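You operate a simulated robot arm through the tools that you are given. There is no shell and no other tool. Be economical: measure what you need, move in short steps, check, and stop when the job is done.

You are at the controls of a simulated two-armed robot. One attempt, no reset.

TASK
Take the cap off the purple tube and lay it down on the top of the yellow table. Put one of the green cartons from the top of the red table on the top of the purple table. Put one of the tall cartons from the top of the purple table in the black basket. Put the blue packet labelled "59" from the bottom shelf of the orange rack on the bottom shelf of the tall rack and the blue packet labelled "95" on the top of the orange table. Do these in any order. Set down upright: green carton.

Only the result counts: the job must be done as asked and must still hold three seconds after the hand-in. Knocking over, shifting, dropping, spilling or breaking anything else fails it. A push-on lid holds only when it is set on centred and level and pressed home; a screw cap is set on level and turned clockwise until tight.

THE ROBOT
Two 7-joint arms with two-finger parallel grippers on one trunk, on a base that drives. Base frame: it is fixed to the floor where the robot stands at the start and does not move with it; the origin is under the middle of the robot, x ahead of it, y to its left, z up; the surface under the hand at the start is at about z = 800. Readings come in mm, degrees, newtons and seconds.
The left shoulder is at the start at [60, 143, 926], the right one opposite. With the tool pointing down near the work surface each hand reaches from about 320 to 740 mm from the robot's upright axis, wherever it stands, measured 20 degrees to its own side. Places, roughly: black basket (26x21x14 cm) [-7400, -6400, 800]; blue packet [-2000, -750, 500]; bottom shelf of the tall rack [-5700, 1200, 100]; green carton [-7500, -5250, 750]; purple tube (6x6x10 cm) [500, -100, 800]; tall carton [-7500, -7250, 750]; top of the orange table [-3700, -4300, 900]; top of the purple table [-7500, -6700, 800]. Payload 1.57 kg a hand.
Tool frame (each hand has its own): the origin (TCP) lies between the finger pads and is the grasp point; the fingertips stand 30 mm ahead of it; z points along the fingers, y is the line along which they close. Largest opening 110 mm; finger width 24, thickness 12; the body of the gripper, 48 by 112 mm, starts 78 mm behind the TCP.
Orientation is told as [roll, pitch, yaw] about the base's x, y, z axes, in that order, counted from this pose: with the fingers straight down and closing along the base's y, the tool's x points along the base's -x, its y along +y and its z along -z.

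THE INTERFACE
- The arms move only by the tool nudge_tool. It takes "left_moves", "right_moves" or both (then of equal length, played together; a hand with none holds still); each is one flat list of numbers, 7 for each row, row after row: the shift along the tool's x, y, z in mm, then the turn, a rotation vector about the tool's x, y, z in degrees, then the finger opening in mm, from 0 to 110. In form: [dx, dy, dz, rx, ry, rz, gripper, dx, dy, dz, rx, ry, rz, gripper, ...]. A call has 1 to 20 rows; each row is the pose to reach, as a shift and turn from the pose commanded when the call began, along the tool's axes at that moment. Rows are played at 5 a second. More than 50 mm and 8.6 degrees between two rows, or a gripper value outside its range, and nothing of the call is played. Where a pose cannot be reached the arm comes as near as it can. A force on the tool above 40 N (or 10 N above the force at the start of the call, whichever is more), or a blocked arm, ends the call early, and 0.2 s more pass. The fingers move at their own pace (about 45 mm/s each) and stop on an object; they squeeze with about 21 N. The grip force told is the motor's: it shows also when the fingers shut on nothing. Time passes only in rows, and 0.2 s behind the last, so rows that repeat a pose let the fingers close. It gives the time, the measured TCP pose, the force on the tool (base axes), the opening and the grip force at its end, in the units of the frame above (readings bear some noise), with the torque about the TCP (base axes, N m) and any sound that the robot's microphone picked up, and new pictures: "show" is both (left out), scene, wrist or none (wrist: the cameras of the hands that moved).
- Cameras (640 x 400 px; columns grow to the right, rows downward): "scene" is now at [38.8, -30.7, 1535.1]; the picture's right is [-0.41, -0.91, 0.00], its down [-0.71, 0.32, -0.62] and it looks along [0.57, -0.25, -0.78] (base axes); focal length 284 px, centre (320, 200). "left" rides on the left gripper at [70, -16, -141] in its tool frame; the picture's right is [0.23, 0.97, 0.00], its down [-0.85, 0.20, -0.48] and it looks along [-0.47, 0.11, 0.88] (tool axes); focal length 222 px, centre (320, 200). "right" rides on the right gripper at [70, 16, -141] in its tool frame; the picture's right is [-0.23, 0.97, 0.00], its down [-0.85, -0.20, -0.48] and it looks along [-0.47, -0.11, 0.88] (tool axes); focal length 222 px, centre (320, 200). There is no depth. A picture from a camera that has moved, and an enlarged one, comes with that camera's place and axes in the base frame and with its lens.
- lift_body(by): slides the trunk up (or, below 0, down) by that many mm; the arms and the scene camera ride with it, the base frame stays. It gives what a move gives, with no picture.
- steer(legs): drives the robot by 1 to 6 legs, each [ahead, left, turn to the left] in mm, mm and degrees, along the robot's own axes; the way and the turn of a leg run together, so that a leg with both is an arc; at most 1500 mm and 180 degrees a leg. The arms and the cameras ride along, it lands a little off, and it stops where it bumps. It gives what a move gives, and a new picture of the scene camera.
- head_to(pan, tilt): turns the head with the scene camera to pan (to the left, within 86 degrees either way) and tilt (down, from -29 to 69), counted from straight ahead of the robot. It gives what a move gives, and a new picture of the scene camera.
- inspect(camera, box): a new picture of the part [left, top, right, bottom] of that camera's present view, enlarged. The clock stands still meanwhile.
- hand_in(): hands the job in; it is judged then, once.

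Go step by step. Nothing tells you exact positions but the pictures and the camera data: compare them with the known pose of the tool, close in by small moves and look again before you grip or let go. The budget is 165 turns and 260 pictures, counting those below and the enlarged ones. Unless the task says otherwise, let go and move clear before handing in, and close with one line.

The tools are called after "Request:" as a command line: name --argument value ..., lists and objects as JSON in quotes. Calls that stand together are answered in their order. nudge_tool: Moves the arms, as the interface text tells. Its arguments: {"type":"object","properties":{"left_moves":{"type":"array"},"right_moves":{"type":"array"},"show":{"type":"string","enum":["both","scene","wrist","none"]}},"required":[]} The other tools are called the same way: lift_body (by) slides the trunk up or down; steer (legs) drives the base; head_to (pan, tilt) turns the head that bears the scene camera; inspect (camera, box) takes an enlarged picture of a part of a camera's view; hand_in () hands the job in.

At the start:

```text
clock: 0.0
left_ee_pos: [461.1, 4.4, 1080.1]
left_orientation: [-0.1, -0.1, 0.1]
left_wrist_force: [0.5, 0.5, -0.8]
left_wrist_torque: [0.02, 0.0, -0.02]
left_gripper_width: 109.8
left_grip_force: 0.1
right_ee_pos: [452.0, -378.7, 1055.6]
right_orientation: [-0.1, 0.0, 0.0]
right_wrist_force: [0.8, -0.6, 0.5]
right_wrist_torque: [0.05, -0.02, 0.01]
right_gripper_width: 110.1
right_grip_force: 0.0
trunk travel left (down, up): [-525.0, 65.0]
robot x, y, heading: [3.6, -1.5, 0.3]
head pan, tilt: [-24.0, 51.4]
```

scene: 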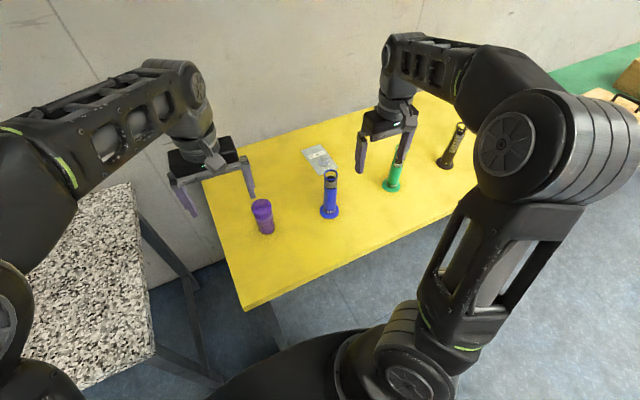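
right: 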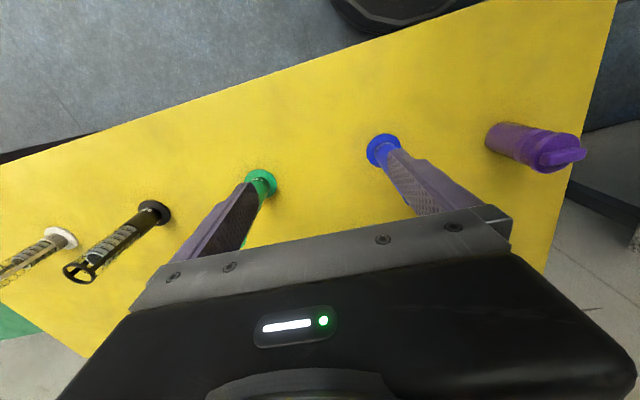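
left: 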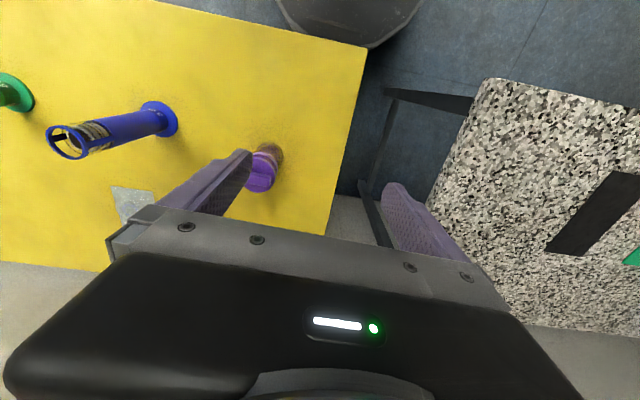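

I see the yellow table with the purple tube at about (520, -70). I'll zoom in on it to see what kind of cap it has.

Request:
inspect --camera "scene" --box '[220, 180, 316, 240]'

Request:
inspect --camera "right" --box '[464, 100, 624, 200]'

Request:
inspect --camera "left" --box '[200, 120, 328, 200]'

```text
6.67 times, centred on (268, 210) of scene
camera zoom: at [38.8, -30.7, 1535.1], right [-0.41, -0.91, 0.0], down [-0.71, 0.32, -0.62], along [0.57, -0.25, -0.78], focal length 1892 px, centre (667, 133)
```

zoom: 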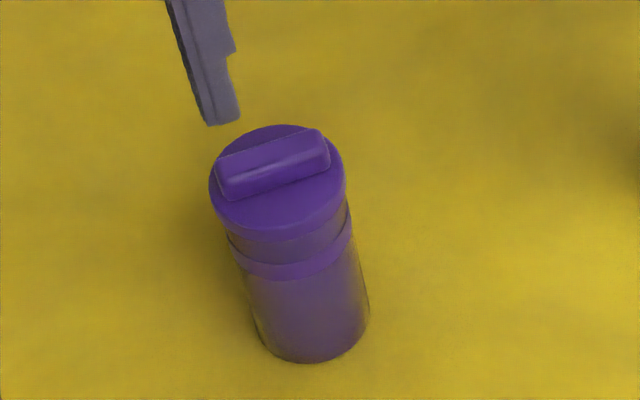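

```text
4.00 times, centred on (544, 150) of right
camera zoom: at [381.4, -362.9, 1197.1], right [0.23, 0.97, 0.0], down [0.85, -0.2, 0.48], along [0.47, -0.11, -0.88], focal length 888 px, centre (-576, 400)
```

zoom: 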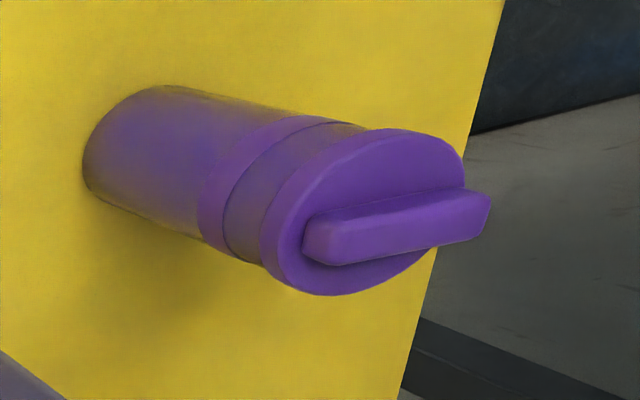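

```text
5.00 times, centred on (264, 160) of left
camera zoom: at [390.8, -11.2, 1219.8], right [-0.23, 0.97, 0.0], down [0.85, 0.2, 0.48], along [0.47, 0.11, -0.88], focal length 1111 px, centre (600, 400)
```

zoom: 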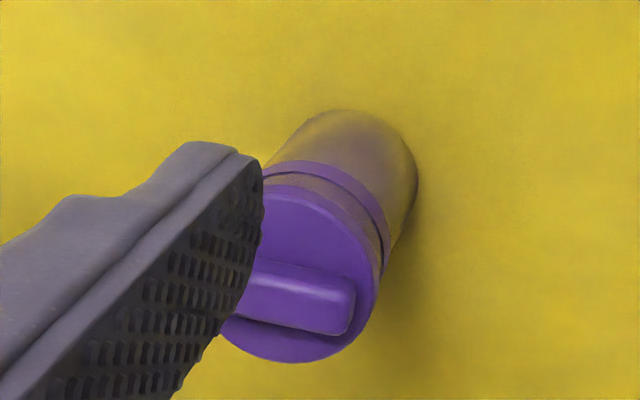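

The tube is at about (543, -74). The cap disc's top is near z=904, and the grip bar on it runs along y. I'll turn the left hand over the bar and start angling the right hand so it can steady the body.

Request:
nudge_tool --left_moves '[-8, -7, 0, 0, 0, 8.2, 110, -15, -14, 0, 0, 0, 16.4, 110, -23, -21, 0, 0, 0, 24.6, 110, -30, -28, 0, 0, 0, 32.8, 110, -37, -35, 0, 0, 0, 41, 110, -45, -42, 0, 0, 0, 49.2, 110, -52, -50, 0, 0, 0, 57.4, 110, -60, -57, 0, 0, 0, 65.6, 110, -67, -64, 0, 0, 0, 73.8, 110, -75, -71, 0, 0, 0, 82, 110, -82, -78, 0, 0, 0, 90, 110]' --right_moves '[0, 0, 0, 0, 0, -8, 110, 0, 0, 0, 0, 0, -16, 110, 0, 0, 0, 0, 0, -24, 110, 0, 0, 0, 0, 0, -32, 110, 0, 0, 0, 0, 0, -40, 110, 0, 0, 0, 0, 0, -40, 110, 0, 0, 0, 0, 0, -40, 110, 0, 0, 0, 0, 0, -40, 110, 0, 0, 0, 0, 0, -40, 110, 0, 0, 0, 0, 0, -40, 110, 0, 0, 0, 0, 0, -40, 110]' --show "wrist"

```text
clock: 2.4
left_ee_pos: [552.8, -7.7, 1136.3]
left_orientation: [5.5, -7.5, -75.3]
left_wrist_force: [0.5, -1.7, 0.4]
left_wrist_torque: [0.11, 0.01, 0.02]
left_gripper_width: 110.3
left_grip_force: 0.0
left hand out of reach, approached as far as the arm can: row 7, 8, 9, 10, 11
right_ee_pos: [450.5, -381.2, 1055.5]
right_orientation: [0.0, -0.1, 39.9]
right_wrist_force: [-0.4, -0.9, 0.3]
right_wrist_torque: [0.0, 0.0, 0.03]
right_gripper_width: 109.9
right_grip_force: 0.2
trunk travel left (down, up): [-525.0, 65.0]
robot x, y, heading: [1.1, -2.1, 0.2]
head pan, tilt: [-24.0, 51.4]
camera right: at [386.5, -413.7, 1196.5], right [-0.45, 0.89, 0.0], down [0.78, 0.4, 0.48], along [0.43, 0.22, -0.88], focal length 222 px, centre (320, 200)
camera left: at [501.9, 69.6, 1264.6], right [0.88, 0.48, 0.06], down [0.35, -0.72, 0.6], along [0.33, -0.51, -0.8], focal length 222 px, centre (320, 200)
```

right: 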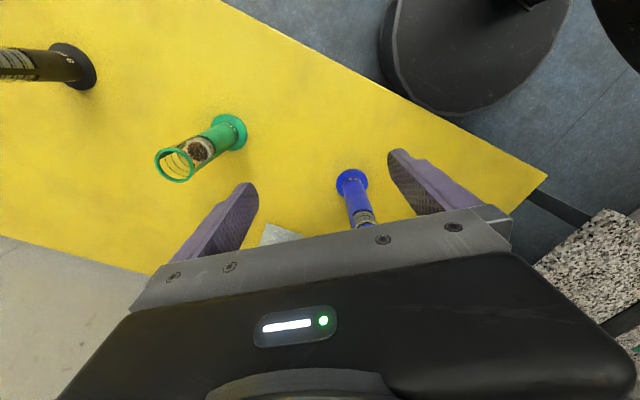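
left: 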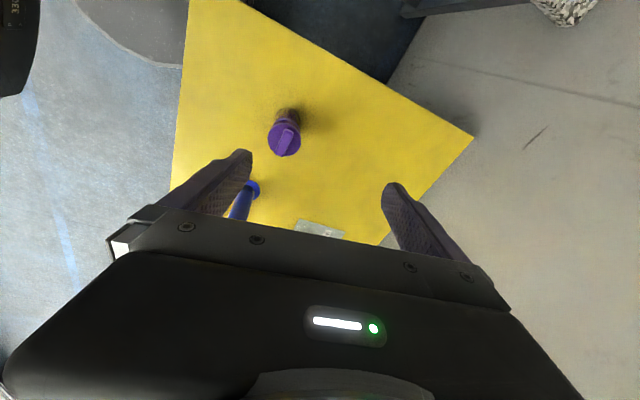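

The left arm can't twist that way at this reach. I'll swap roles: the right hand takes the bar at yaw -90, and the left holds the body from the clear side.

Request:
nudge_tool --left_moves '[24, -20, 0, 0, 0, -8, 110, 48, -40, 0, 0, 0, -16, 110, 72, -60, 0, 0, 0, -24, 110, 96, -80, 0, 0, 0, -32, 110, 120, -100, 0, 0, 0, -40, 110, 144, -120, 0, 0, 0, -48, 110, 168, -140, 0, 0, 0, -50, 110, 168, -140, 0, 0, 0, -50, 110, 168, -140, 0, 0, 0, -50, 110, 168, -140, 0, 0, 0, -50, 110, 168, -140, 0, 0, 0, -50, 110, 168, -140, 0, 0, 0, -50, 110, 168, -140, 0, 0, 0, -50, 110, 168, -140, 0, 0, 0, -50, 110, 168, -140, 0, 0, 0, -50, 110, 168, -140, 0, 0, 0, -50, 110]' --right_moves '[0, 0, 0, 0, 0, 8, 110, 0, 0, 0, 0, 0, 16, 110, 0, 0, 0, 0, 0, 24, 110, 0, 0, 0, 0, 0, 32, 110, 0, 0, 0, 0, 0, 40, 110, 0, 0, 0, 0, 0, 48, 110, 0, 0, 0, 0, 0, 56, 110, 0, 0, 0, 0, 0, 64, 110, 0, 0, 0, 0, 0, 72, 110, 0, 0, 0, 0, 0, 80, 110, 0, 0, 0, 0, 0, 88, 110, 0, 0, 0, 0, 0, 96, 110, 0, 0, 0, 0, 0, 104, 110, 0, 0, 0, 0, 0, 112, 110, 0, 0, 0, 0, 0, 120, 110, 0, 0, 0, 0, 0, 128, 110]' --show "scene"

```text
clock: 5.8
left_ee_pos: [375.6, 114.4, 1100.9]
left_orientation: [-2.3, -9.1, -24.6]
left_wrist_force: [0.5, -0.1, 0.1]
left_wrist_torque: [0.05, 0.02, -0.02]
left_gripper_width: 110.1
left_grip_force: 0.0
right_ee_pos: [452.0, -378.9, 1055.3]
right_orientation: [0.0, 0.1, -88.1]
right_wrist_force: [0.5, -0.4, 0.2]
right_wrist_torque: [0.0, 0.0, 0.04]
right_gripper_width: 109.9
right_grip_force: 0.1
trunk travel left (down, up): [-525.0, 65.0]
robot x, y, heading: [-1.8, 1.1, 0.1]
head pan, tilt: [-24.0, 51.4]
camera scene: at [38.8, -30.7, 1535.1], right [-0.41, -0.91, 0.0], down [-0.71, 0.32, -0.62], along [0.57, -0.25, -0.78], focal length 284 px, centre (320, 200)
```

scene: 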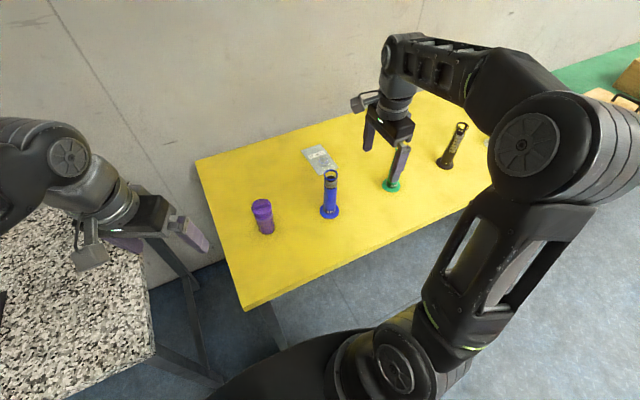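

Now I'll bring the right hand above the tube and pitch the left hand forward.

Request:
nudge_tool --left_moves '[0, 0, 0, 0, -7, 0, 110, 0, 0, 0, 0, -14, 0, 110, 0, 0, 0, 0, -21, 0, 110, 0, 0, 0, 0, -28, 0, 110, 0, 0, 0, 0, -35, 0, 110, 0, 0, 0, 0, -42, 0, 110, 0, 0, 0, 0, -46, 0, 110, 0, 0, 0, 0, -46, 0, 110]' --right_moves '[40, 13, 0, 0, 0, 0, 110, 80, 26, 0, 0, 0, 0, 110, 120, 40, 0, 0, 0, 0, 110, 160, 53, 0, 0, 0, 0, 110, 200, 66, 0, 0, 0, 0, 110, 240, 80, 0, 0, 0, 0, 110, 280, 93, 0, 0, 0, 0, 110, 302, 101, 0, 0, 0, 1.9, 110]' --show "both"

```text
clock: 7.6
left_ee_pos: [405.0, 112.4, 1131.1]
left_orientation: [-4.0, -55.0, -21.6]
left_wrist_force: [-0.1, 0.0, 0.9]
left_wrist_torque: [-0.02, 0.01, 0.02]
left_gripper_width: 110.1
left_grip_force: 0.0
left hand out of reach, approached as far as the arm can: row 6, 7, 8
right_ee_pos: [540.4, -73.9, 1055.2]
right_orientation: [0.0, 0.0, -90.0]
right_wrist_force: [0.2, -0.4, 0.5]
right_wrist_torque: [-0.01, 0.02, -0.02]
right_gripper_width: 110.0
right_grip_force: 0.1
trunk travel left (down, up): [-525.0, 65.0]
robot x, y, heading: [2.4, 4.1, 0.0]
head pan, tilt: [-24.0, 51.4]
camera scene: at [39.2, -30.6, 1535.1], right [-0.41, -0.91, 0.0], down [-0.71, 0.32, -0.62], along [0.57, -0.25, -0.78], focal length 284 px, centre (320, 200)
camera right: at [556.8, -4.4, 1195.8], right [0.97, -0.23, 0.0], down [-0.2, -0.86, 0.48], along [-0.11, -0.47, -0.88], focal length 222 px, centre (320, 200)
camera left: at [256.4, 165.1, 1154.5], right [0.29, 0.93, -0.23], down [0.19, 0.18, 0.97], along [0.94, -0.32, -0.12], focal length 222 px, centre (320, 200)
```

scene: 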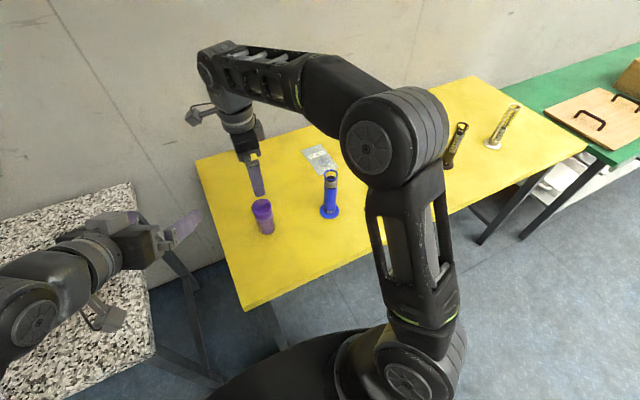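
right: 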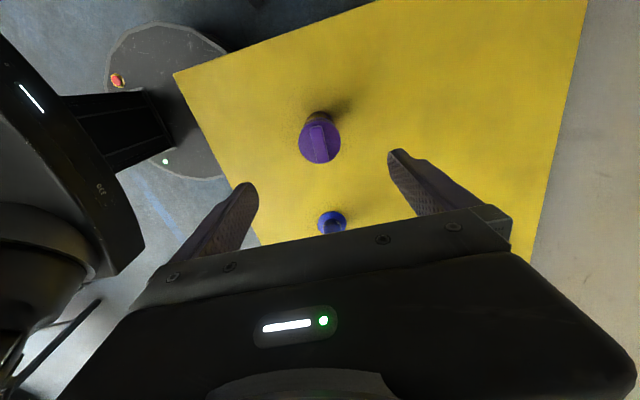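
left: 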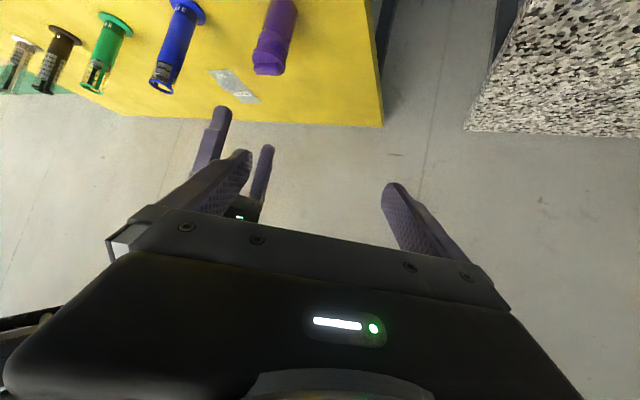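

The right hand is aligned over the cap. Next I'll move the left hand to the pre-grasp behind the tube body.

Request:
nudge_tool --left_moves '[18, -15, 32, -1, 0, 0, 110, 37, -31, 65, -2, 0, 0, 110, 55, -47, 97, -3, 0, 0, 110, 73, -62, 129, -4, 0, 0, 110, 92, -78, 161, -4, 0, 0, 110, 110, -93, 194, -4, 0, 0, 110, 128, -109, 226, -4, 0, 0, 110]' --show "both"

```text
clock: 9.2
left_ee_pos: [457.0, -37.5, 904.0]
left_orientation: [0.1, -55.0, -21.5]
left_wrist_force: [0.5, -0.4, -0.2]
left_wrist_torque: [0.0, 0.0, -0.04]
left_gripper_width: 109.9
left_grip_force: 0.0
left hand out of reach, approached as far as the arm can: row 1, 2, 3, 4, 5, 6
right_ee_pos: [540.6, -74.8, 1054.9]
right_orientation: [0.0, 0.0, -89.9]
right_wrist_force: [0.7, 0.0, 0.0]
right_wrist_torque: [0.01, 0.0, -0.01]
right_gripper_width: 109.9
right_grip_force: 0.0
trunk travel left (down, up): [-525.0, 65.0]
robot x, y, heading: [1.2, 1.8, 0.1]
head pan, tilt: [-24.0, 51.4]
camera scene: at [39.6, -31.0, 1535.1], right [-0.41, -0.91, 0.0], down [-0.71, 0.32, -0.62], along [0.57, -0.25, -0.78], focal length 284 px, centre (320, 200)
camera left: at [305.2, 5.2, 927.8], right [0.24, 0.95, -0.19], down [0.16, 0.15, 0.97], along [0.96, -0.26, -0.12], focal length 222 px, centre (320, 200)
```

scene: 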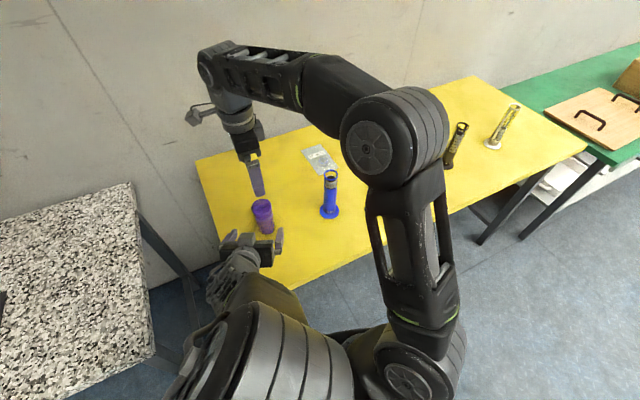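
left: 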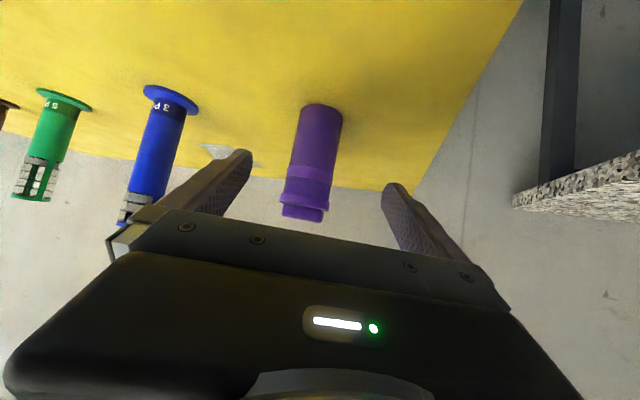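

Clear line to the body. I'll advance along the fingers without closing yet.

Request:
nudge_tool --left_moves '[0, -1, 30, 0, 0, 0, 110, 0, -2, 60, 0, 0, 0, 110, 1, -3, 90, 0, 0, 0, 110, 1, -4, 112, 0, 0, 0, 110]' --show "wrist"

Request:
inspect --camera "scene" --box '[200, 170, 328, 250]'

```text
clock: 10.2
left_ee_pos: [540.9, -75.8, 838.5]
left_orientation: [0.0, -55.1, -21.6]
left_wrist_force: [0.1, 0.4, -0.2]
left_wrist_torque: [0.0, 0.0, 0.02]
left_gripper_width: 109.9
left_grip_force: 0.1
right_ee_pos: [541.6, -74.3, 1054.1]
right_orientation: [0.0, -0.1, -89.9]
right_wrist_force: [-0.4, -0.3, 0.6]
right_wrist_torque: [0.03, 0.01, 0.01]
right_gripper_width: 110.0
right_grip_force: 0.1
trunk travel left (down, up): [-525.0, 65.0]
robot x, y, heading: [-4.3, 1.4, -0.1]
head pan, tilt: [-24.0, 51.4]
camera left: at [388.5, -32.7, 861.4], right [0.24, 0.95, -0.19], down [0.16, 0.15, 0.97], along [0.96, -0.26, -0.12], focal length 222 px, centre (320, 200)
```

left: 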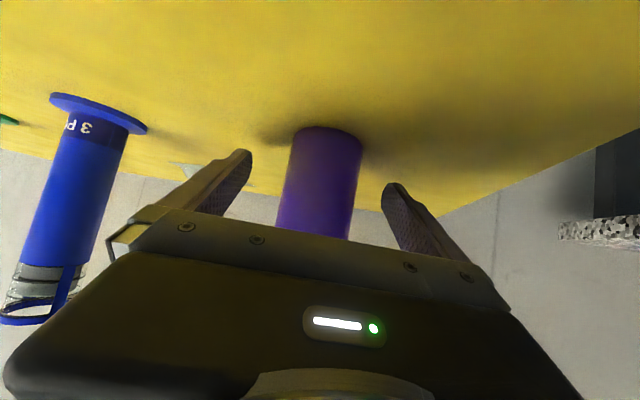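

```text
5.00 times, centred on (264, 210) of scene
camera zoom: at [39.1, -30.8, 1535.1], right [-0.41, -0.91, 0.0], down [-0.71, 0.32, -0.62], along [0.57, -0.25, -0.78], focal length 1419 px, centre (600, 150)
```

zoom: 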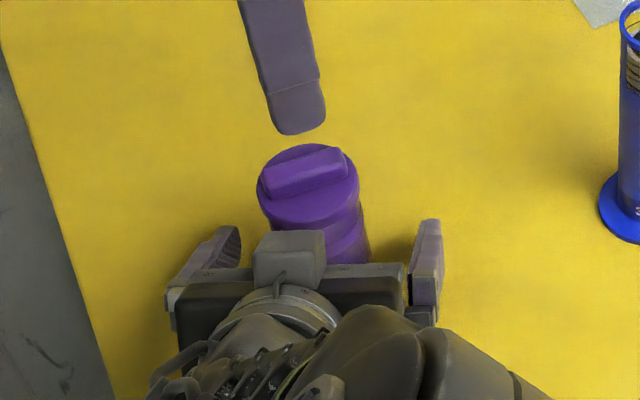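

It's centred. I'll close the left hand on the body while the right comes down over the bar.

Request:
nudge_tool --left_moves '[0, 0, 0, 0, 0, 0, 90, 0, 0, 0, 0, 0, 0, 70, 0, 0, 0, 0, 0, 0, 50, 0, 0, 0, 0, 0, 0, 40, 0, 0, 0, 0, 0, 0, 30, 0, 0, 0, 0, 0, 0, 30]' --right_moves '[0, 0, 20, 0, 0, 0, 90, 0, 0, 40, 0, 0, 0, 70, 0, 0, 60, 0, 0, 0, 60, 0, 0, 80, 0, 0, 0, 50, 0, 0, 94, 0, 0, 0, 50, 0, 0, 94, 0, 0, 0, 50]' --show "wrist"

Request:
inspect --camera "scene" --box '[220, 170, 316, 230]'

```text
clock: 11.6
left_ee_pos: [539.2, -74.4, 838.0]
left_orientation: [-0.1, -55.1, -21.6]
left_wrist_force: [-0.6, -0.2, 0.1]
left_wrist_torque: [0.0, 0.0, 0.02]
left_gripper_width: 47.4
left_grip_force: 21.1
right_ee_pos: [541.2, -74.4, 962.7]
right_orientation: [0.0, 0.0, -89.9]
right_wrist_force: [1.2, -0.6, -0.5]
right_wrist_torque: [0.01, 0.02, 0.0]
right_gripper_width: 50.3
right_grip_force: 0.0
trunk travel left (down, up): [-525.0, 65.0]
robot x, y, heading: [1.9, -3.1, -0.1]
head pan, tilt: [-24.0, 51.4]
camera right: at [558.3, -4.4, 1103.9], right [0.97, -0.23, 0.0], down [-0.2, -0.86, 0.48], along [-0.11, -0.47, -0.88], focal length 222 px, centre (320, 200)
camera left: at [388.2, -32.5, 861.7], right [0.24, 0.95, -0.19], down [0.16, 0.15, 0.98], along [0.96, -0.26, -0.12], focal length 222 px, centre (320, 200)
```

right: 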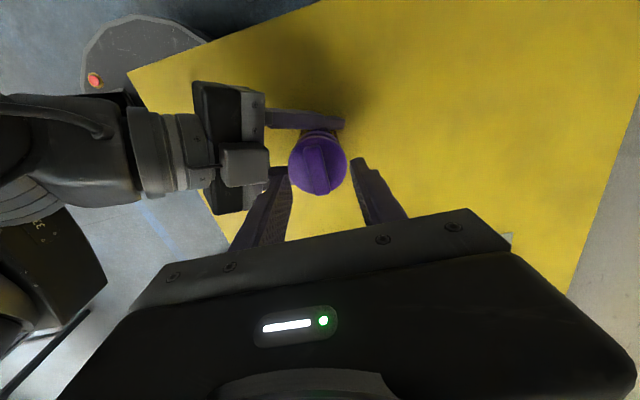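
left: 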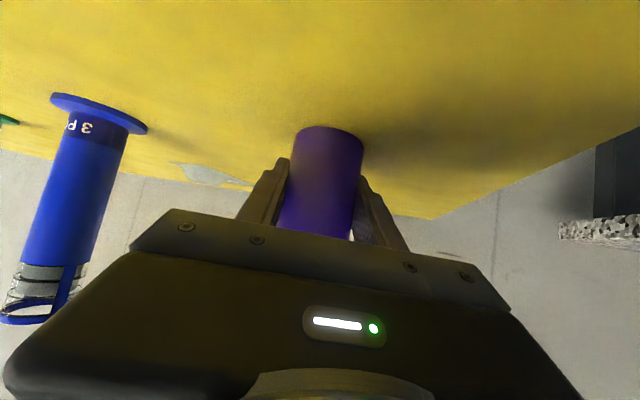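

```text
6.67 times, centred on (268, 200) of scene
camera zoom: at [38.8, -30.7, 1535.1], right [-0.41, -0.91, 0.0], down [-0.71, 0.32, -0.62], along [0.57, -0.25, -0.78], focal length 1892 px, centre (667, 200)
```

zoom: 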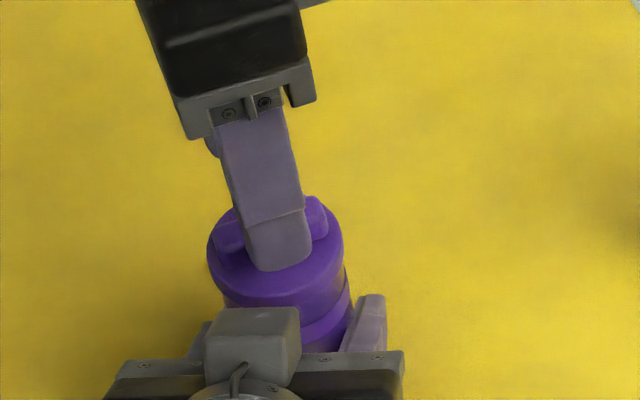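

Lowering the right fingers astride the bar, then closing.

Request:
nudge_tool --right_moves '[0, 0, 12, 0, 0, 0, 50, 0, 0, 25, 0, 0, 0, 50, 0, 0, 25, 0, 0, 0, 30, 0, 0, 25, 0, 0, 0, 10, 0, 0, 25, 0, 0, 0, 0, 0, 0, 25, 0, 0, 0, 0]' --show "wrist"

Request:
inspect --camera "scene" --box '[220, 170, 316, 230]'

```text
clock: 13.0
left_ee_pos: [539.6, -74.0, 839.9]
left_orientation: [0.1, -55.1, -21.7]
left_wrist_force: [9.9, 1.4, -8.9]
left_wrist_torque: [-0.23, 0.29, -0.07]
left_gripper_width: 47.8
left_grip_force: 20.9
right_ee_pos: [540.7, -73.9, 938.3]
right_orientation: [0.1, 0.0, -89.9]
right_wrist_force: [-12.8, -1.1, 29.5]
right_wrist_torque: [-0.02, 0.57, 0.09]
right_gripper_width: 15.7
right_grip_force: 15.0
trunk travel left (down, up): [-525.0, 65.0]
robot x, y, heading: [-1.5, -1.2, 0.1]
head pan, tilt: [-24.0, 51.4]
camera right: at [557.1, -4.1, 1080.5], right [0.97, -0.23, 0.0], down [-0.2, -0.86, 0.48], along [-0.11, -0.47, -0.88], focal length 222 px, centre (320, 200)
```

right: 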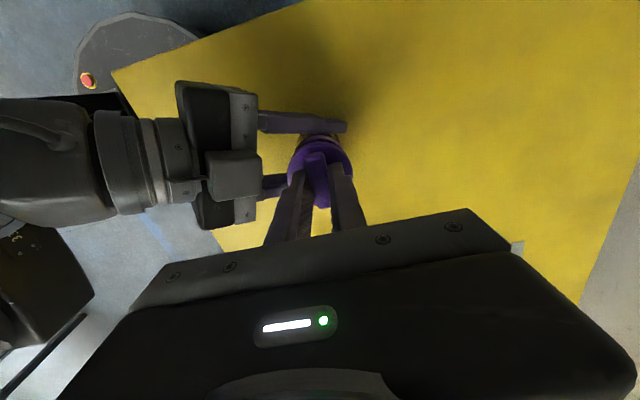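

```text
6.67 times, centred on (268, 200) of scene
camera zoom: at [36.8, -30.4, 1535.4], right [-0.41, -0.91, 0.0], down [-0.71, 0.32, -0.63], along [0.57, -0.25, -0.78], focal length 1892 px, centre (667, 200)
```

zoom: 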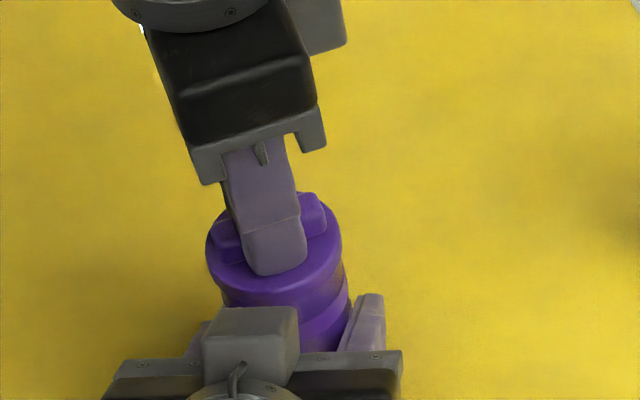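

The fingers press on the disc with about 30 N. I'll relieve that a little, then try a gentle counterclockwise turn and watch the torque.

Request:
nudge_tool --right_moves '[0, 0, -2, 0, 0, 0, 0, 0, 0, -3, 0, 0, 0, 0, 0, 0, -3, 0, 0, 0, 0]' --show "none"

Request:
nudge_tool --right_moves '[0, 0, 0, 0, 0, -5, 0, 0, 0, 0, 0, 0, -10, 0, 0, 0, 0, 0, 0, -15, 0, 0, 0, 0, 0, 0, -20, 0]' --show "none"

Request:
inspect --camera "scene" --box '[220, 170, 316, 230]'

```text
clock: 13.8
left_ee_pos: [539.5, -75.7, 839.2]
left_orientation: [-0.2, -55.3, -21.6]
left_wrist_force: [-0.6, 1.7, 8.0]
left_wrist_torque: [0.04, -0.2, 0.06]
left_gripper_width: 47.4
left_grip_force: 20.6
right_ee_pos: [542.2, -74.6, 938.5]
right_orientation: [0.0, 0.0, -89.9]
right_wrist_force: [-0.9, 0.1, -0.2]
right_wrist_torque: [0.02, -0.05, 0.0]
right_gripper_width: 14.7
right_grip_force: 21.3
trunk travel left (down, up): [-525.0, 65.0]
robot x, y, heading: [4.0, 0.5, 0.0]
head pan, tilt: [-24.0, 51.4]
heard: snap
```

```text
clock: 14.8
left_ee_pos: [538.5, -75.9, 840.8]
left_orientation: [0.0, -55.2, -21.6]
left_wrist_force: [2.0, -3.6, 12.3]
left_wrist_torque: [-0.19, -0.26, -0.06]
left_gripper_width: 47.2
left_grip_force: 20.9
right_ee_pos: [541.8, -74.6, 940.9]
right_orientation: [0.1, 0.0, -70.0]
right_wrist_force: [0.4, -0.2, -0.6]
right_wrist_torque: [0.02, 0.0, 0.01]
right_gripper_width: 14.5
right_grip_force: 20.5
trunk travel left (down, up): [-525.0, 65.0]
robot x, y, heading: [-5.0, -0.7, -0.0]
head pan, tilt: [-24.0, 51.4]
```

```text
6.67 times, centred on (268, 200) of scene
camera zoom: at [37.9, -31.0, 1535.2], right [-0.41, -0.91, 0.0], down [-0.71, 0.32, -0.62], along [0.57, -0.25, -0.78], focal length 1892 px, centre (667, 200)
```

zoom: 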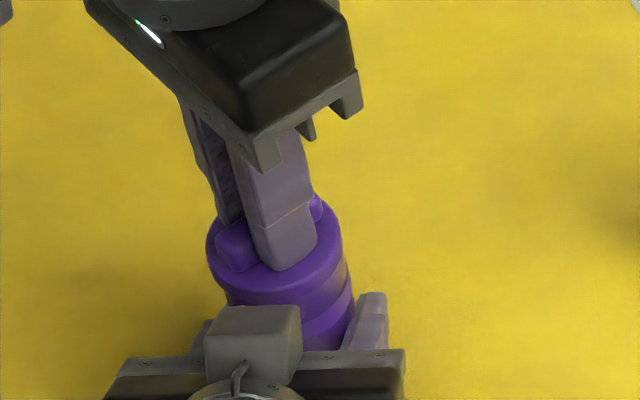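

A snap was heard, so it's a push-on lid and it has already come loose. I'll lift it straight up.

Request:
nudge_tool --right_moves '[0, 0, -10, 0, 0, 0, 0, 0, 0, -25, 0, 0, 0, 0, 0, 0, -50, 0, 0, 0, 0, 0, 0, -80, 0, 0, 0, 0, 0, 0, -110, 0, 0, 0, 0]' --show "scene"

Request:
inspect --camera "scene" --box '[200, 130, 328, 250]'

```text
clock: 16.0
left_ee_pos: [538.6, -74.3, 839.1]
left_orientation: [0.1, -55.3, -21.7]
left_wrist_force: [-0.2, -4.1, 16.8]
left_wrist_torque: [-0.3, -0.28, -0.06]
left_gripper_width: 47.5
left_grip_force: 20.8
right_ee_pos: [540.6, -71.4, 1049.3]
right_orientation: [0.0, 0.0, -69.8]
right_wrist_force: [0.0, 0.2, -0.3]
right_wrist_torque: [0.02, 0.01, 0.01]
right_gripper_width: 14.4
right_grip_force: 21.5
trunk travel left (down, up): [-525.0, 65.0]
robot x, y, heading: [1.3, -0.9, 0.1]
head pan, tilt: [-24.0, 51.4]
camera scene: at [37.4, -30.9, 1535.1], right [-0.41, -0.91, 0.0], down [-0.71, 0.32, -0.62], along [0.57, -0.25, -0.78], focal length 284 px, centre (320, 200)
```

scene: 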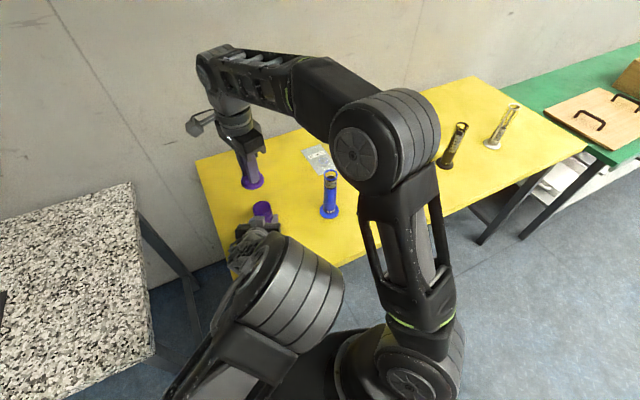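

```text
3.33 times, centred on (264, 190) of scene
camera zoom: at [37.4, -30.9, 1535.1], right [-0.41, -0.91, 0.0], down [-0.71, 0.32, -0.62], along [0.57, -0.25, -0.78], focal length 946 px, centre (507, 233)
```

zoom: 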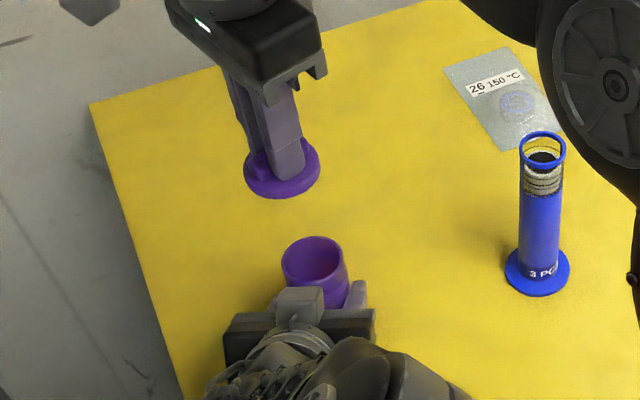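

The cap is off. I'll open and back off the left hand while moving the cap over free table at about (650, -80).

Request:
nudge_tool --left_moves '[0, 0, 0, 0, 0, 0, 60, 0, 0, 0, 0, 0, 0, 80, 0, 0, 0, 0, 0, 0, 105, 0, 0, 0, 0, 0, 0, 110, 0, 0, -30, 0, 0, 0, 110, 0, 0, -60, 0, 0, 0, 110, 0, 0, -90, 0, 0, 0, 110, 0, 0, -130, 0, 0, 0, 110]' --right_moves '[-15, 33, 0, 0, 0, 0, 0, -30, 66, 0, 0, 0, 0, 0, -46, 100, 0, 0, 0, 0, 0, -46, 100, 40, 0, 0, 0, 0, -46, 100, 80, 0, 0, 0, 0, -46, 100, 120, 0, 0, 0, 0, -46, 100, 155, 0, 0, 0, 0, -46, 100, 180, 0, 0, 0, 0]' --show "scene"

Request:
inspect --camera "scene" --box '[200, 130, 328, 250]'

```text
clock: 17.8
left_ee_pos: [445.3, -27.5, 909.4]
left_orientation: [0.6, -54.8, -20.9]
left_wrist_force: [-0.6, 0.0, 0.1]
left_wrist_torque: [-0.04, 0.01, -0.03]
left_gripper_width: 109.8
left_grip_force: 0.0
right_ee_pos: [652.4, -83.1, 870.8]
right_orientation: [0.1, 0.0, -70.0]
right_wrist_force: [0.3, 0.1, 0.7]
right_wrist_torque: [-0.02, 0.02, 0.01]
right_gripper_width: 14.7
right_grip_force: 20.7
right hand out of reach, approached as far as the arm can: row 2, 3, 4
trunk travel left (down, up): [-525.0, 65.0]
robot x, y, heading: [1.4, -2.1, -0.1]
head pan, tilt: [-24.0, 51.4]
camera scene: at [38.1, -30.0, 1535.1], right [-0.41, -0.91, 0.0], down [-0.71, 0.32, -0.62], along [0.57, -0.25, -0.78], focal length 284 px, centre (320, 200)
```

scene: 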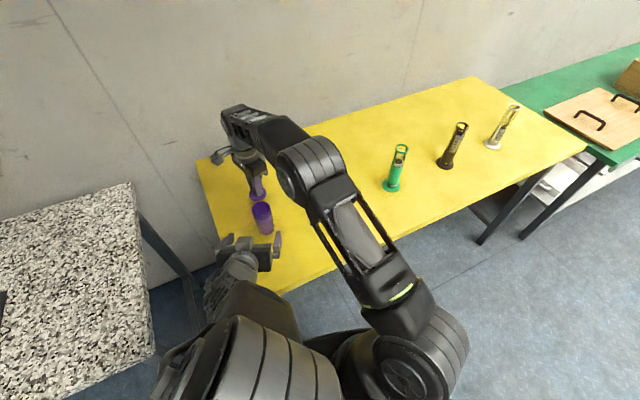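

```text
3.33 times, centred on (264, 190) of scene
camera zoom: at [38.1, -30.0, 1535.1], right [-0.41, -0.91, 0.0], down [-0.71, 0.32, -0.62], along [0.57, -0.25, -0.78], focal length 946 px, centre (507, 233)
```

zoom: 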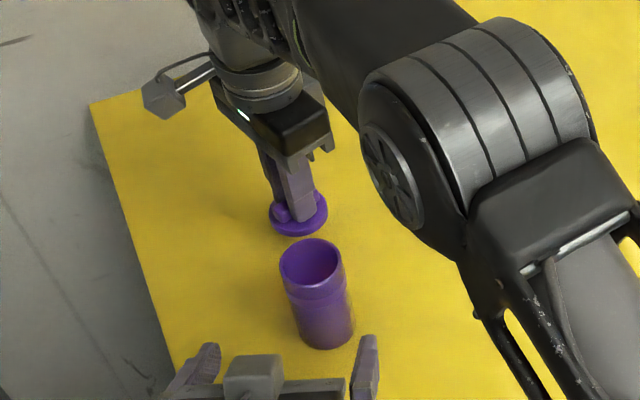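

The cap is over free table. I'll step down until it touches.

Request:
nudge_tool --right_moves '[0, 0, 4, 0, 0, 0, 0, 0, 0, 8, 0, 0, 0, 0, 0, 0, 11, 0, 0, 0, 0, 0, 0, 14, 0, 0, 0, 0, 0, 0, 16, 0, 0, 0, 0, 0, 0, 18, 0, 0, 0, 0, 0, 0, 20, 0, 0, 0, 0, 0, 0, 22, 0, 0, 0, 0, 0, 0, 24, 0, 0, 0, 0, 0, 0, 26, 0, 0, 0, 0, 0, 0, 28, 0, 0, 0, 0, 0, 0, 30, 0, 0, 0, 0, 0, 0, 32, 0, 0, 0, 0]' --show "wrist"

```text
clock: 20.6
left_ee_pos: [444.9, -30.4, 911.1]
left_orientation: [0.0, -54.8, -20.6]
left_wrist_force: [0.2, -0.4, -0.7]
left_wrist_torque: [-0.03, -0.04, -0.02]
left_gripper_width: 109.9
left_grip_force: 0.1
right_ee_pos: [653.7, -83.0, 838.5]
right_orientation: [0.1, 0.0, -70.0]
right_wrist_force: [-0.5, -1.7, 8.4]
right_wrist_torque: [-0.08, 0.01, -0.02]
right_gripper_width: 14.9
right_grip_force: 21.3
trunk travel left (down, up): [-525.0, 65.0]
robot x, y, heading: [-0.5, 4.6, -0.1]
head pan, tilt: [-24.0, 51.4]
camera right: at [643.0, -12.2, 979.8], right [0.99, 0.12, 0.0], down [0.11, -0.87, 0.48], along [0.06, -0.47, -0.88], focal length 222 px, centre (320, 200)
```

right: 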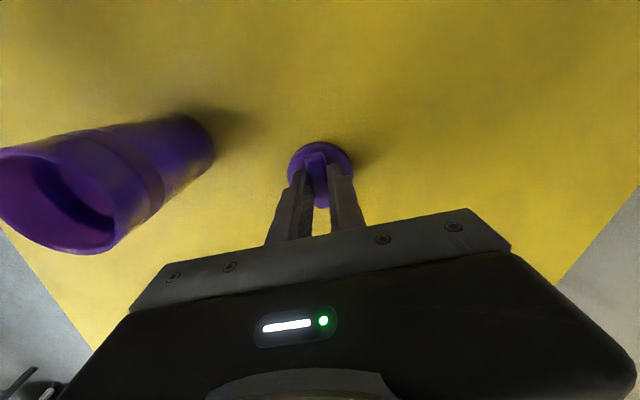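

The cap is on the table with 8 N contact. I'll release it and rise.

Request:
nudge_tool --right_moves '[0, 0, -1, 0, 0, 0, 20, 0, 0, -1, 0, 0, 0, 35, 0, 0, -1, 0, 0, 0, 45, 0, 0, -1, 0, 0, 0, 45, 0, 0, -10, 0, 0, 0, 45, 0, 0, -40, 0, 0, 0, 45, 0, 0, -80, 0, 0, 0, 45, 0, 0, -120, 0, 0, 0, 45, 0, 0, -160, 0, 0, 0, 45, 0, 0, -200, 0, 0, 0, 45]' --show "wrist"

Request:
inspect --camera "scene" --box '[200, 130, 328, 250]'

```text
clock: 22.8
left_ee_pos: [443.6, -30.4, 910.6]
left_orientation: [-0.3, -54.8, -20.5]
left_wrist_force: [-0.1, 0.7, -1.2]
left_wrist_torque: [0.01, 0.01, 0.01]
left_gripper_width: 110.1
left_grip_force: 0.1
right_ee_pos: [651.0, -81.7, 979.2]
right_orientation: [0.1, 0.0, -69.9]
right_wrist_force: [-0.2, -0.4, -0.4]
right_wrist_torque: [0.0, -0.02, 0.0]
right_gripper_width: 45.0
right_grip_force: 0.1
right hand out of reach, approached as far as the arm can: row 9, 10
trunk travel left (down, up): [-525.0, 65.0]
robot x, y, heading: [-0.6, -0.7, -0.1]
head pan, tilt: [-24.0, 51.4]
camera right: at [640.9, -10.2, 1120.2], right [0.99, 0.12, 0.0], down [0.1, -0.87, 0.48], along [0.06, -0.47, -0.88], focal length 222 px, centre (320, 200)
```

right: 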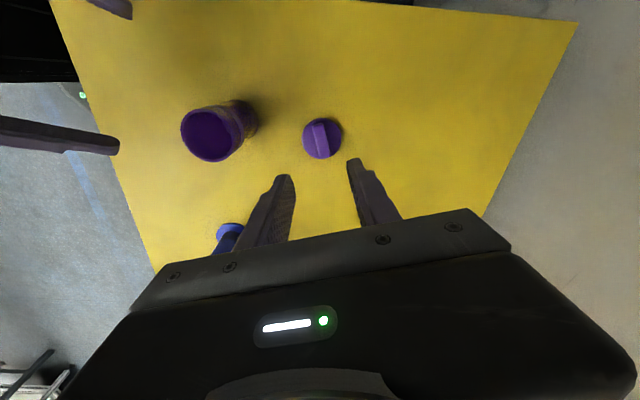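

```text
3.33 times, centred on (264, 190) of scene
camera zoom: at [38.6, -30.6, 1535.1], right [-0.41, -0.91, 0.0], down [-0.71, 0.32, -0.62], along [0.57, -0.25, -0.78], focal length 946 px, centre (507, 233)
```

zoom: 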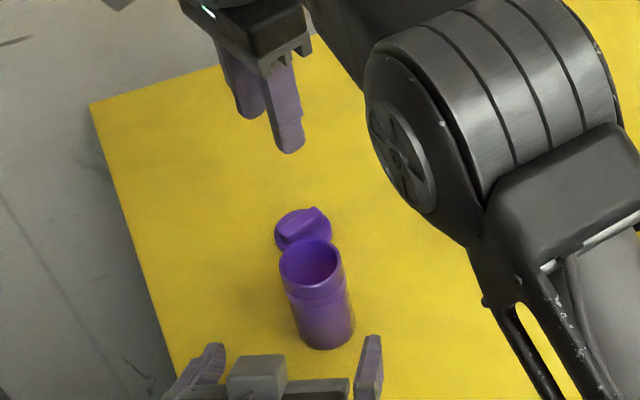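

The cap lies on the table. I'll withdraw both arms to travel poses.

Request:
nudge_tool --left_moves '[-7, 17, -34, 0, 0, 0, 110, -13, 35, -69, 0, 0, 0, 110, -20, 52, -103, 0, 0, 0, 110, -26, 70, -137, 0, 0, 0, 110, -32, 87, -172, 0, 0, 0, 110, -39, 105, -206, 0, 0, 0, 110]' --right_moves '[10, -20, -30, 0, 0, 0, 45, 20, -40, -60, 0, 0, 0, 45, 30, -65, -70, 0, 0, 0, 45, 40, -90, -75, 0, 0, 0, 45, 47, -105, -80, 0, 0, 0, 45, 47, -105, -80, 0, 0, 0, 45]' --show "none"

```text
clock: 24.2
left_ee_pos: [394.3, 113.5, 1141.3]
left_orientation: [0.2, -54.9, -21.9]
left_wrist_force: [-0.9, -0.4, -0.5]
left_wrist_torque: [-0.02, -0.02, -0.01]
left_gripper_width: 110.1
left_grip_force: 0.1
left hand out of reach, approached as far as the arm can: row 1, 2, 3, 4, 5, 6
right_ee_pos: [535.9, -66.4, 1058.9]
right_orientation: [0.1, 0.0, -69.9]
right_wrist_force: [-0.4, 0.2, -0.5]
right_wrist_torque: [-0.07, -0.02, -0.03]
right_gripper_width: 44.9
right_grip_force: 0.1
right hand out of reach, approached as far as the arm can: row 2
trunk travel left (down, up): [-525.0, 65.0]
robot x, y, heading: [-0.1, 0.7, -0.1]
head pan, tilt: [-24.0, 51.4]
```

Request:
nudge_tool --left_moves '[0, 0, 0, 0, 7, 0, 110, 0, 0, 0, 0, 14, 0, 110, 0, 0, 0, 0, 21, 0, 110, 0, 0, 0, 0, 28, 0, 110, 0, 0, 0, 0, 35, 0, 110, 0, 0, 0, 0, 42, 0, 110, 0, 0, 0, 0, 49, 0, 110, 0, 0, 0, 0, 55, 0, 110, 0, 0, 0, 0, 55, 0, 110]' --right_moves '[-22, -24, -2, 0, 0, -7, 60, -44, -48, -4, 0, 0, -14, 70, -66, -72, -6, 0, 0, -21, 80, -88, -96, -8, 0, 0, -28, 90, -110, -120, -10, 0, 0, -36, 110, -132, -144, -12, 0, 0, -44, 110, -156, -168, -14, 0, 0, -52, 110, -180, -194, -17, 0, 0, -60, 110, -202, -218, -20, 0, 0, -68, 110]' --show "scene"

```text
clock: 26.2
left_ee_pos: [400.5, 107.4, 1131.9]
left_orientation: [-1.3, -4.5, -22.0]
left_wrist_force: [-0.3, 0.5, -0.1]
left_wrist_torque: [-0.03, 0.02, -0.02]
left_gripper_width: 110.0
left_grip_force: 0.0
left hand out of reach, approached as far as the arm can: row 8, 9
right_ee_pos: [399.7, -335.7, 1077.5]
right_orientation: [0.1, 0.0, -1.8]
right_wrist_force: [-0.2, -0.4, 1.0]
right_wrist_torque: [0.03, 0.02, 0.03]
right_gripper_width: 110.0
right_grip_force: 0.0
trunk travel left (down, up): [-525.0, 65.0]
robot x, y, heading: [0.1, 0.7, 0.0]
head pan, tilt: [-24.0, 51.4]
camera scene: at [38.8, -31.1, 1535.1], right [-0.41, -0.91, 0.0], down [-0.71, 0.32, -0.62], along [0.57, -0.25, -0.78], focal length 284 px, centre (320, 200)
```

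scene: 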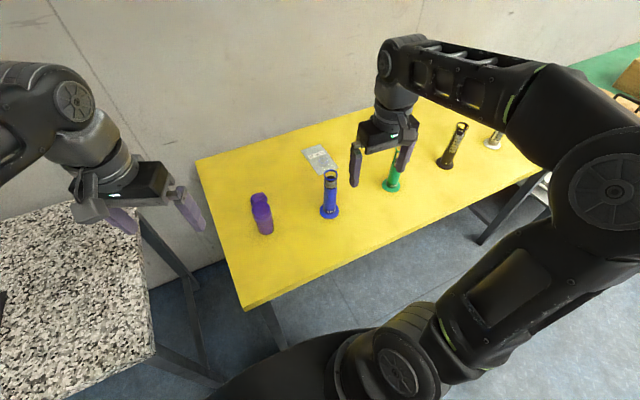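

Sub-task one is done. I'll back away from the table and turn around to survey the room.

Request:
steer --legs '[[-500, 0, 0], [0, 0, -90]]'

Request:
head_to --pan -60 --tilt 15

Request:
head_to --pan 0 --tilt 15

```text
clock: 32.9
left_ee_pos: [-389.6, -399.3, 1130.9]
left_orientation: [-1.3, -4.6, -112.0]
left_wrist_force: [-0.2, -0.4, 1.2]
left_wrist_torque: [-0.03, -0.02, 0.02]
left_gripper_width: 109.6
left_grip_force: 0.0
right_ee_pos: [-832.0, -398.1, 1077.3]
right_orientation: [-0.1, 0.0, -91.9]
right_wrist_force: [0.1, 0.2, 0.1]
right_wrist_torque: [-0.02, 0.01, -0.03]
right_gripper_width: 109.6
right_grip_force: 0.1
trunk travel left (down, up): [-525.0, 65.0]
robot x, y, heading: [-493.6, 3.2, -90.0]
head pan, tilt: [-24.0, 51.4]
camera scene: at [-527.4, -36.8, 1535.1], right [-0.91, 0.41, 0.0], down [0.32, 0.71, -0.62], along [-0.25, -0.57, -0.78], focal length 284 px, centre (320, 200)
```

scene: 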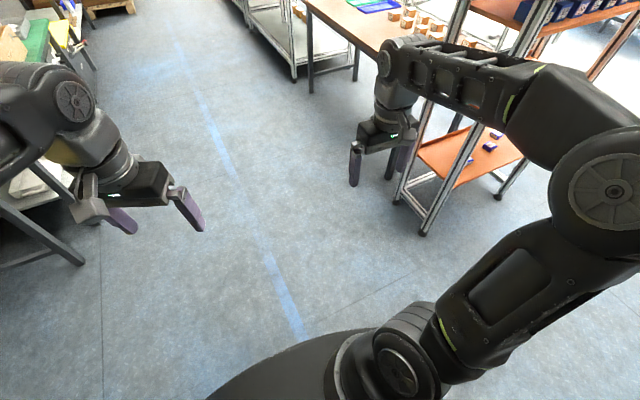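

```text
clock: 34.0
left_ee_pos: [-388.5, -399.1, 1130.5]
left_orientation: [-1.3, -4.6, -111.9]
left_wrist_force: [0.5, 0.9, 0.5]
left_wrist_torque: [0.0, 0.02, 0.0]
left_gripper_width: 110.0
left_grip_force: 0.0
right_ee_pos: [-831.0, -399.3, 1076.2]
right_orientation: [0.0, -0.1, -91.9]
right_wrist_force: [0.6, -0.7, -0.3]
right_wrist_torque: [-0.01, 0.02, 0.0]
right_gripper_width: 109.9
right_grip_force: 0.1
trunk travel left (down, up): [-525.0, 65.0]
robot x, y, heading: [-495.0, 1.0, -90.1]
head pan, tilt: [-60.0, 15.0]
camera scene: at [-577.5, -14.5, 1590.6], right [-0.5, 0.87, 0.0], down [0.22, 0.13, -0.97], along [-0.84, -0.48, -0.26], focal length 284 px, centre (320, 200)
```

scene: 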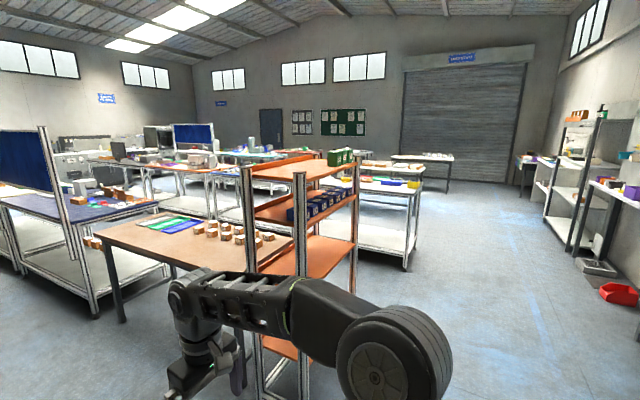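

```text
clock: 35.2
left_ee_pos: [-389.5, -398.6, 1130.9]
left_orientation: [-1.3, -4.6, -112.0]
left_wrist_force: [-0.3, 0.0, -0.3]
left_wrist_torque: [0.02, -0.03, 0.02]
left_gripper_width: 109.9
left_grip_force: 0.0
right_ee_pos: [-831.6, -398.3, 1077.9]
right_orientation: [0.0, 0.0, -91.9]
right_wrist_force: [-0.3, -0.5, -0.4]
right_wrist_torque: [-0.03, -0.01, -0.01]
right_gripper_width: 110.3
right_grip_force: 0.2
trunk travel left (down, up): [-525.0, 65.0]
robot x, y, heading: [-496.9, 0.6, -89.9]
head pan, tilt: [0.0, 15.0]
camera scene: at [-496.7, -61.1, 1590.7], right [-1.0, 0.0, 0.0], down [0.0, 0.26, -0.97], along [0.0, -0.97, -0.26], focal length 284 px, centre (320, 200)
```

scene: 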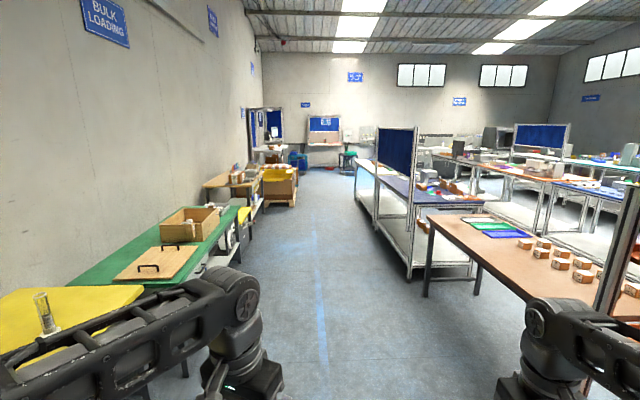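

The orange rack is ahead-right, with blue packets on its lowest shelf. I'll look closer.

Request:
head_to --pan -65 --tilt 30

Request:
inspect --camera "scene" --box '[220, 40, 412, 160]'

Request:
inspect --camera "scene" --box '[220, 160, 412, 280]'

```text
clock: 36.6
left_ee_pos: [-388.3, -397.6, 1130.3]
left_orientation: [-1.3, -4.7, -112.0]
left_wrist_force: [0.0, 0.3, -0.1]
left_wrist_torque: [0.0, 0.0, 0.0]
left_gripper_width: 110.2
left_grip_force: 0.0
right_ee_pos: [-830.8, -399.1, 1076.9]
right_orientation: [0.0, 0.1, -91.9]
right_wrist_force: [0.2, 0.4, 0.1]
right_wrist_torque: [-0.02, 0.04, 0.02]
right_gripper_width: 110.2
right_grip_force: 0.0
trunk travel left (down, up): [-525.0, 65.0]
robot x, y, heading: [-498.3, 1.2, -89.8]
head pan, tilt: [-65.0, 30.0]
camera scene: at [-578.6, -6.0, 1566.5], right [-0.42, 0.91, 0.0], down [0.45, 0.21, -0.87], along [-0.78, -0.37, -0.5], focal length 284 px, centre (320, 200)
```

scene: 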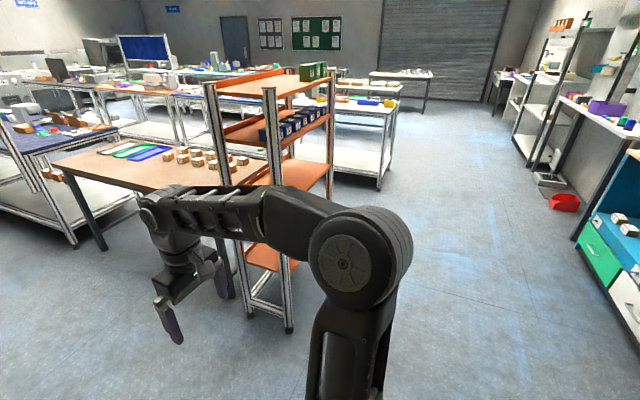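

```text
3.33 times, centred on (316, 100) of scene
camera zoom: at [-578.6, -6.0, 1566.5], right [-0.42, 0.91, 0.0], down [0.45, 0.21, -0.87], along [-0.78, -0.37, -0.5], focal length 946 px, centre (333, 533)
```

zoom: 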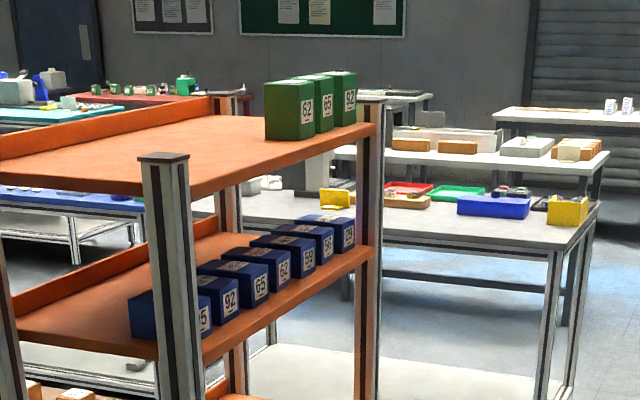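

```text
3.33 times, centred on (316, 220) of scene
camera zoom: at [-578.6, -6.0, 1566.5], right [-0.42, 0.91, 0.0], down [0.45, 0.21, -0.87], along [-0.78, -0.37, -0.5], focal length 946 px, centre (333, 133)
```

zoom: 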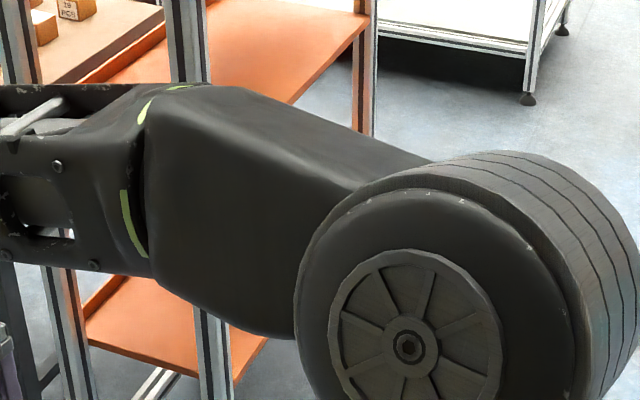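

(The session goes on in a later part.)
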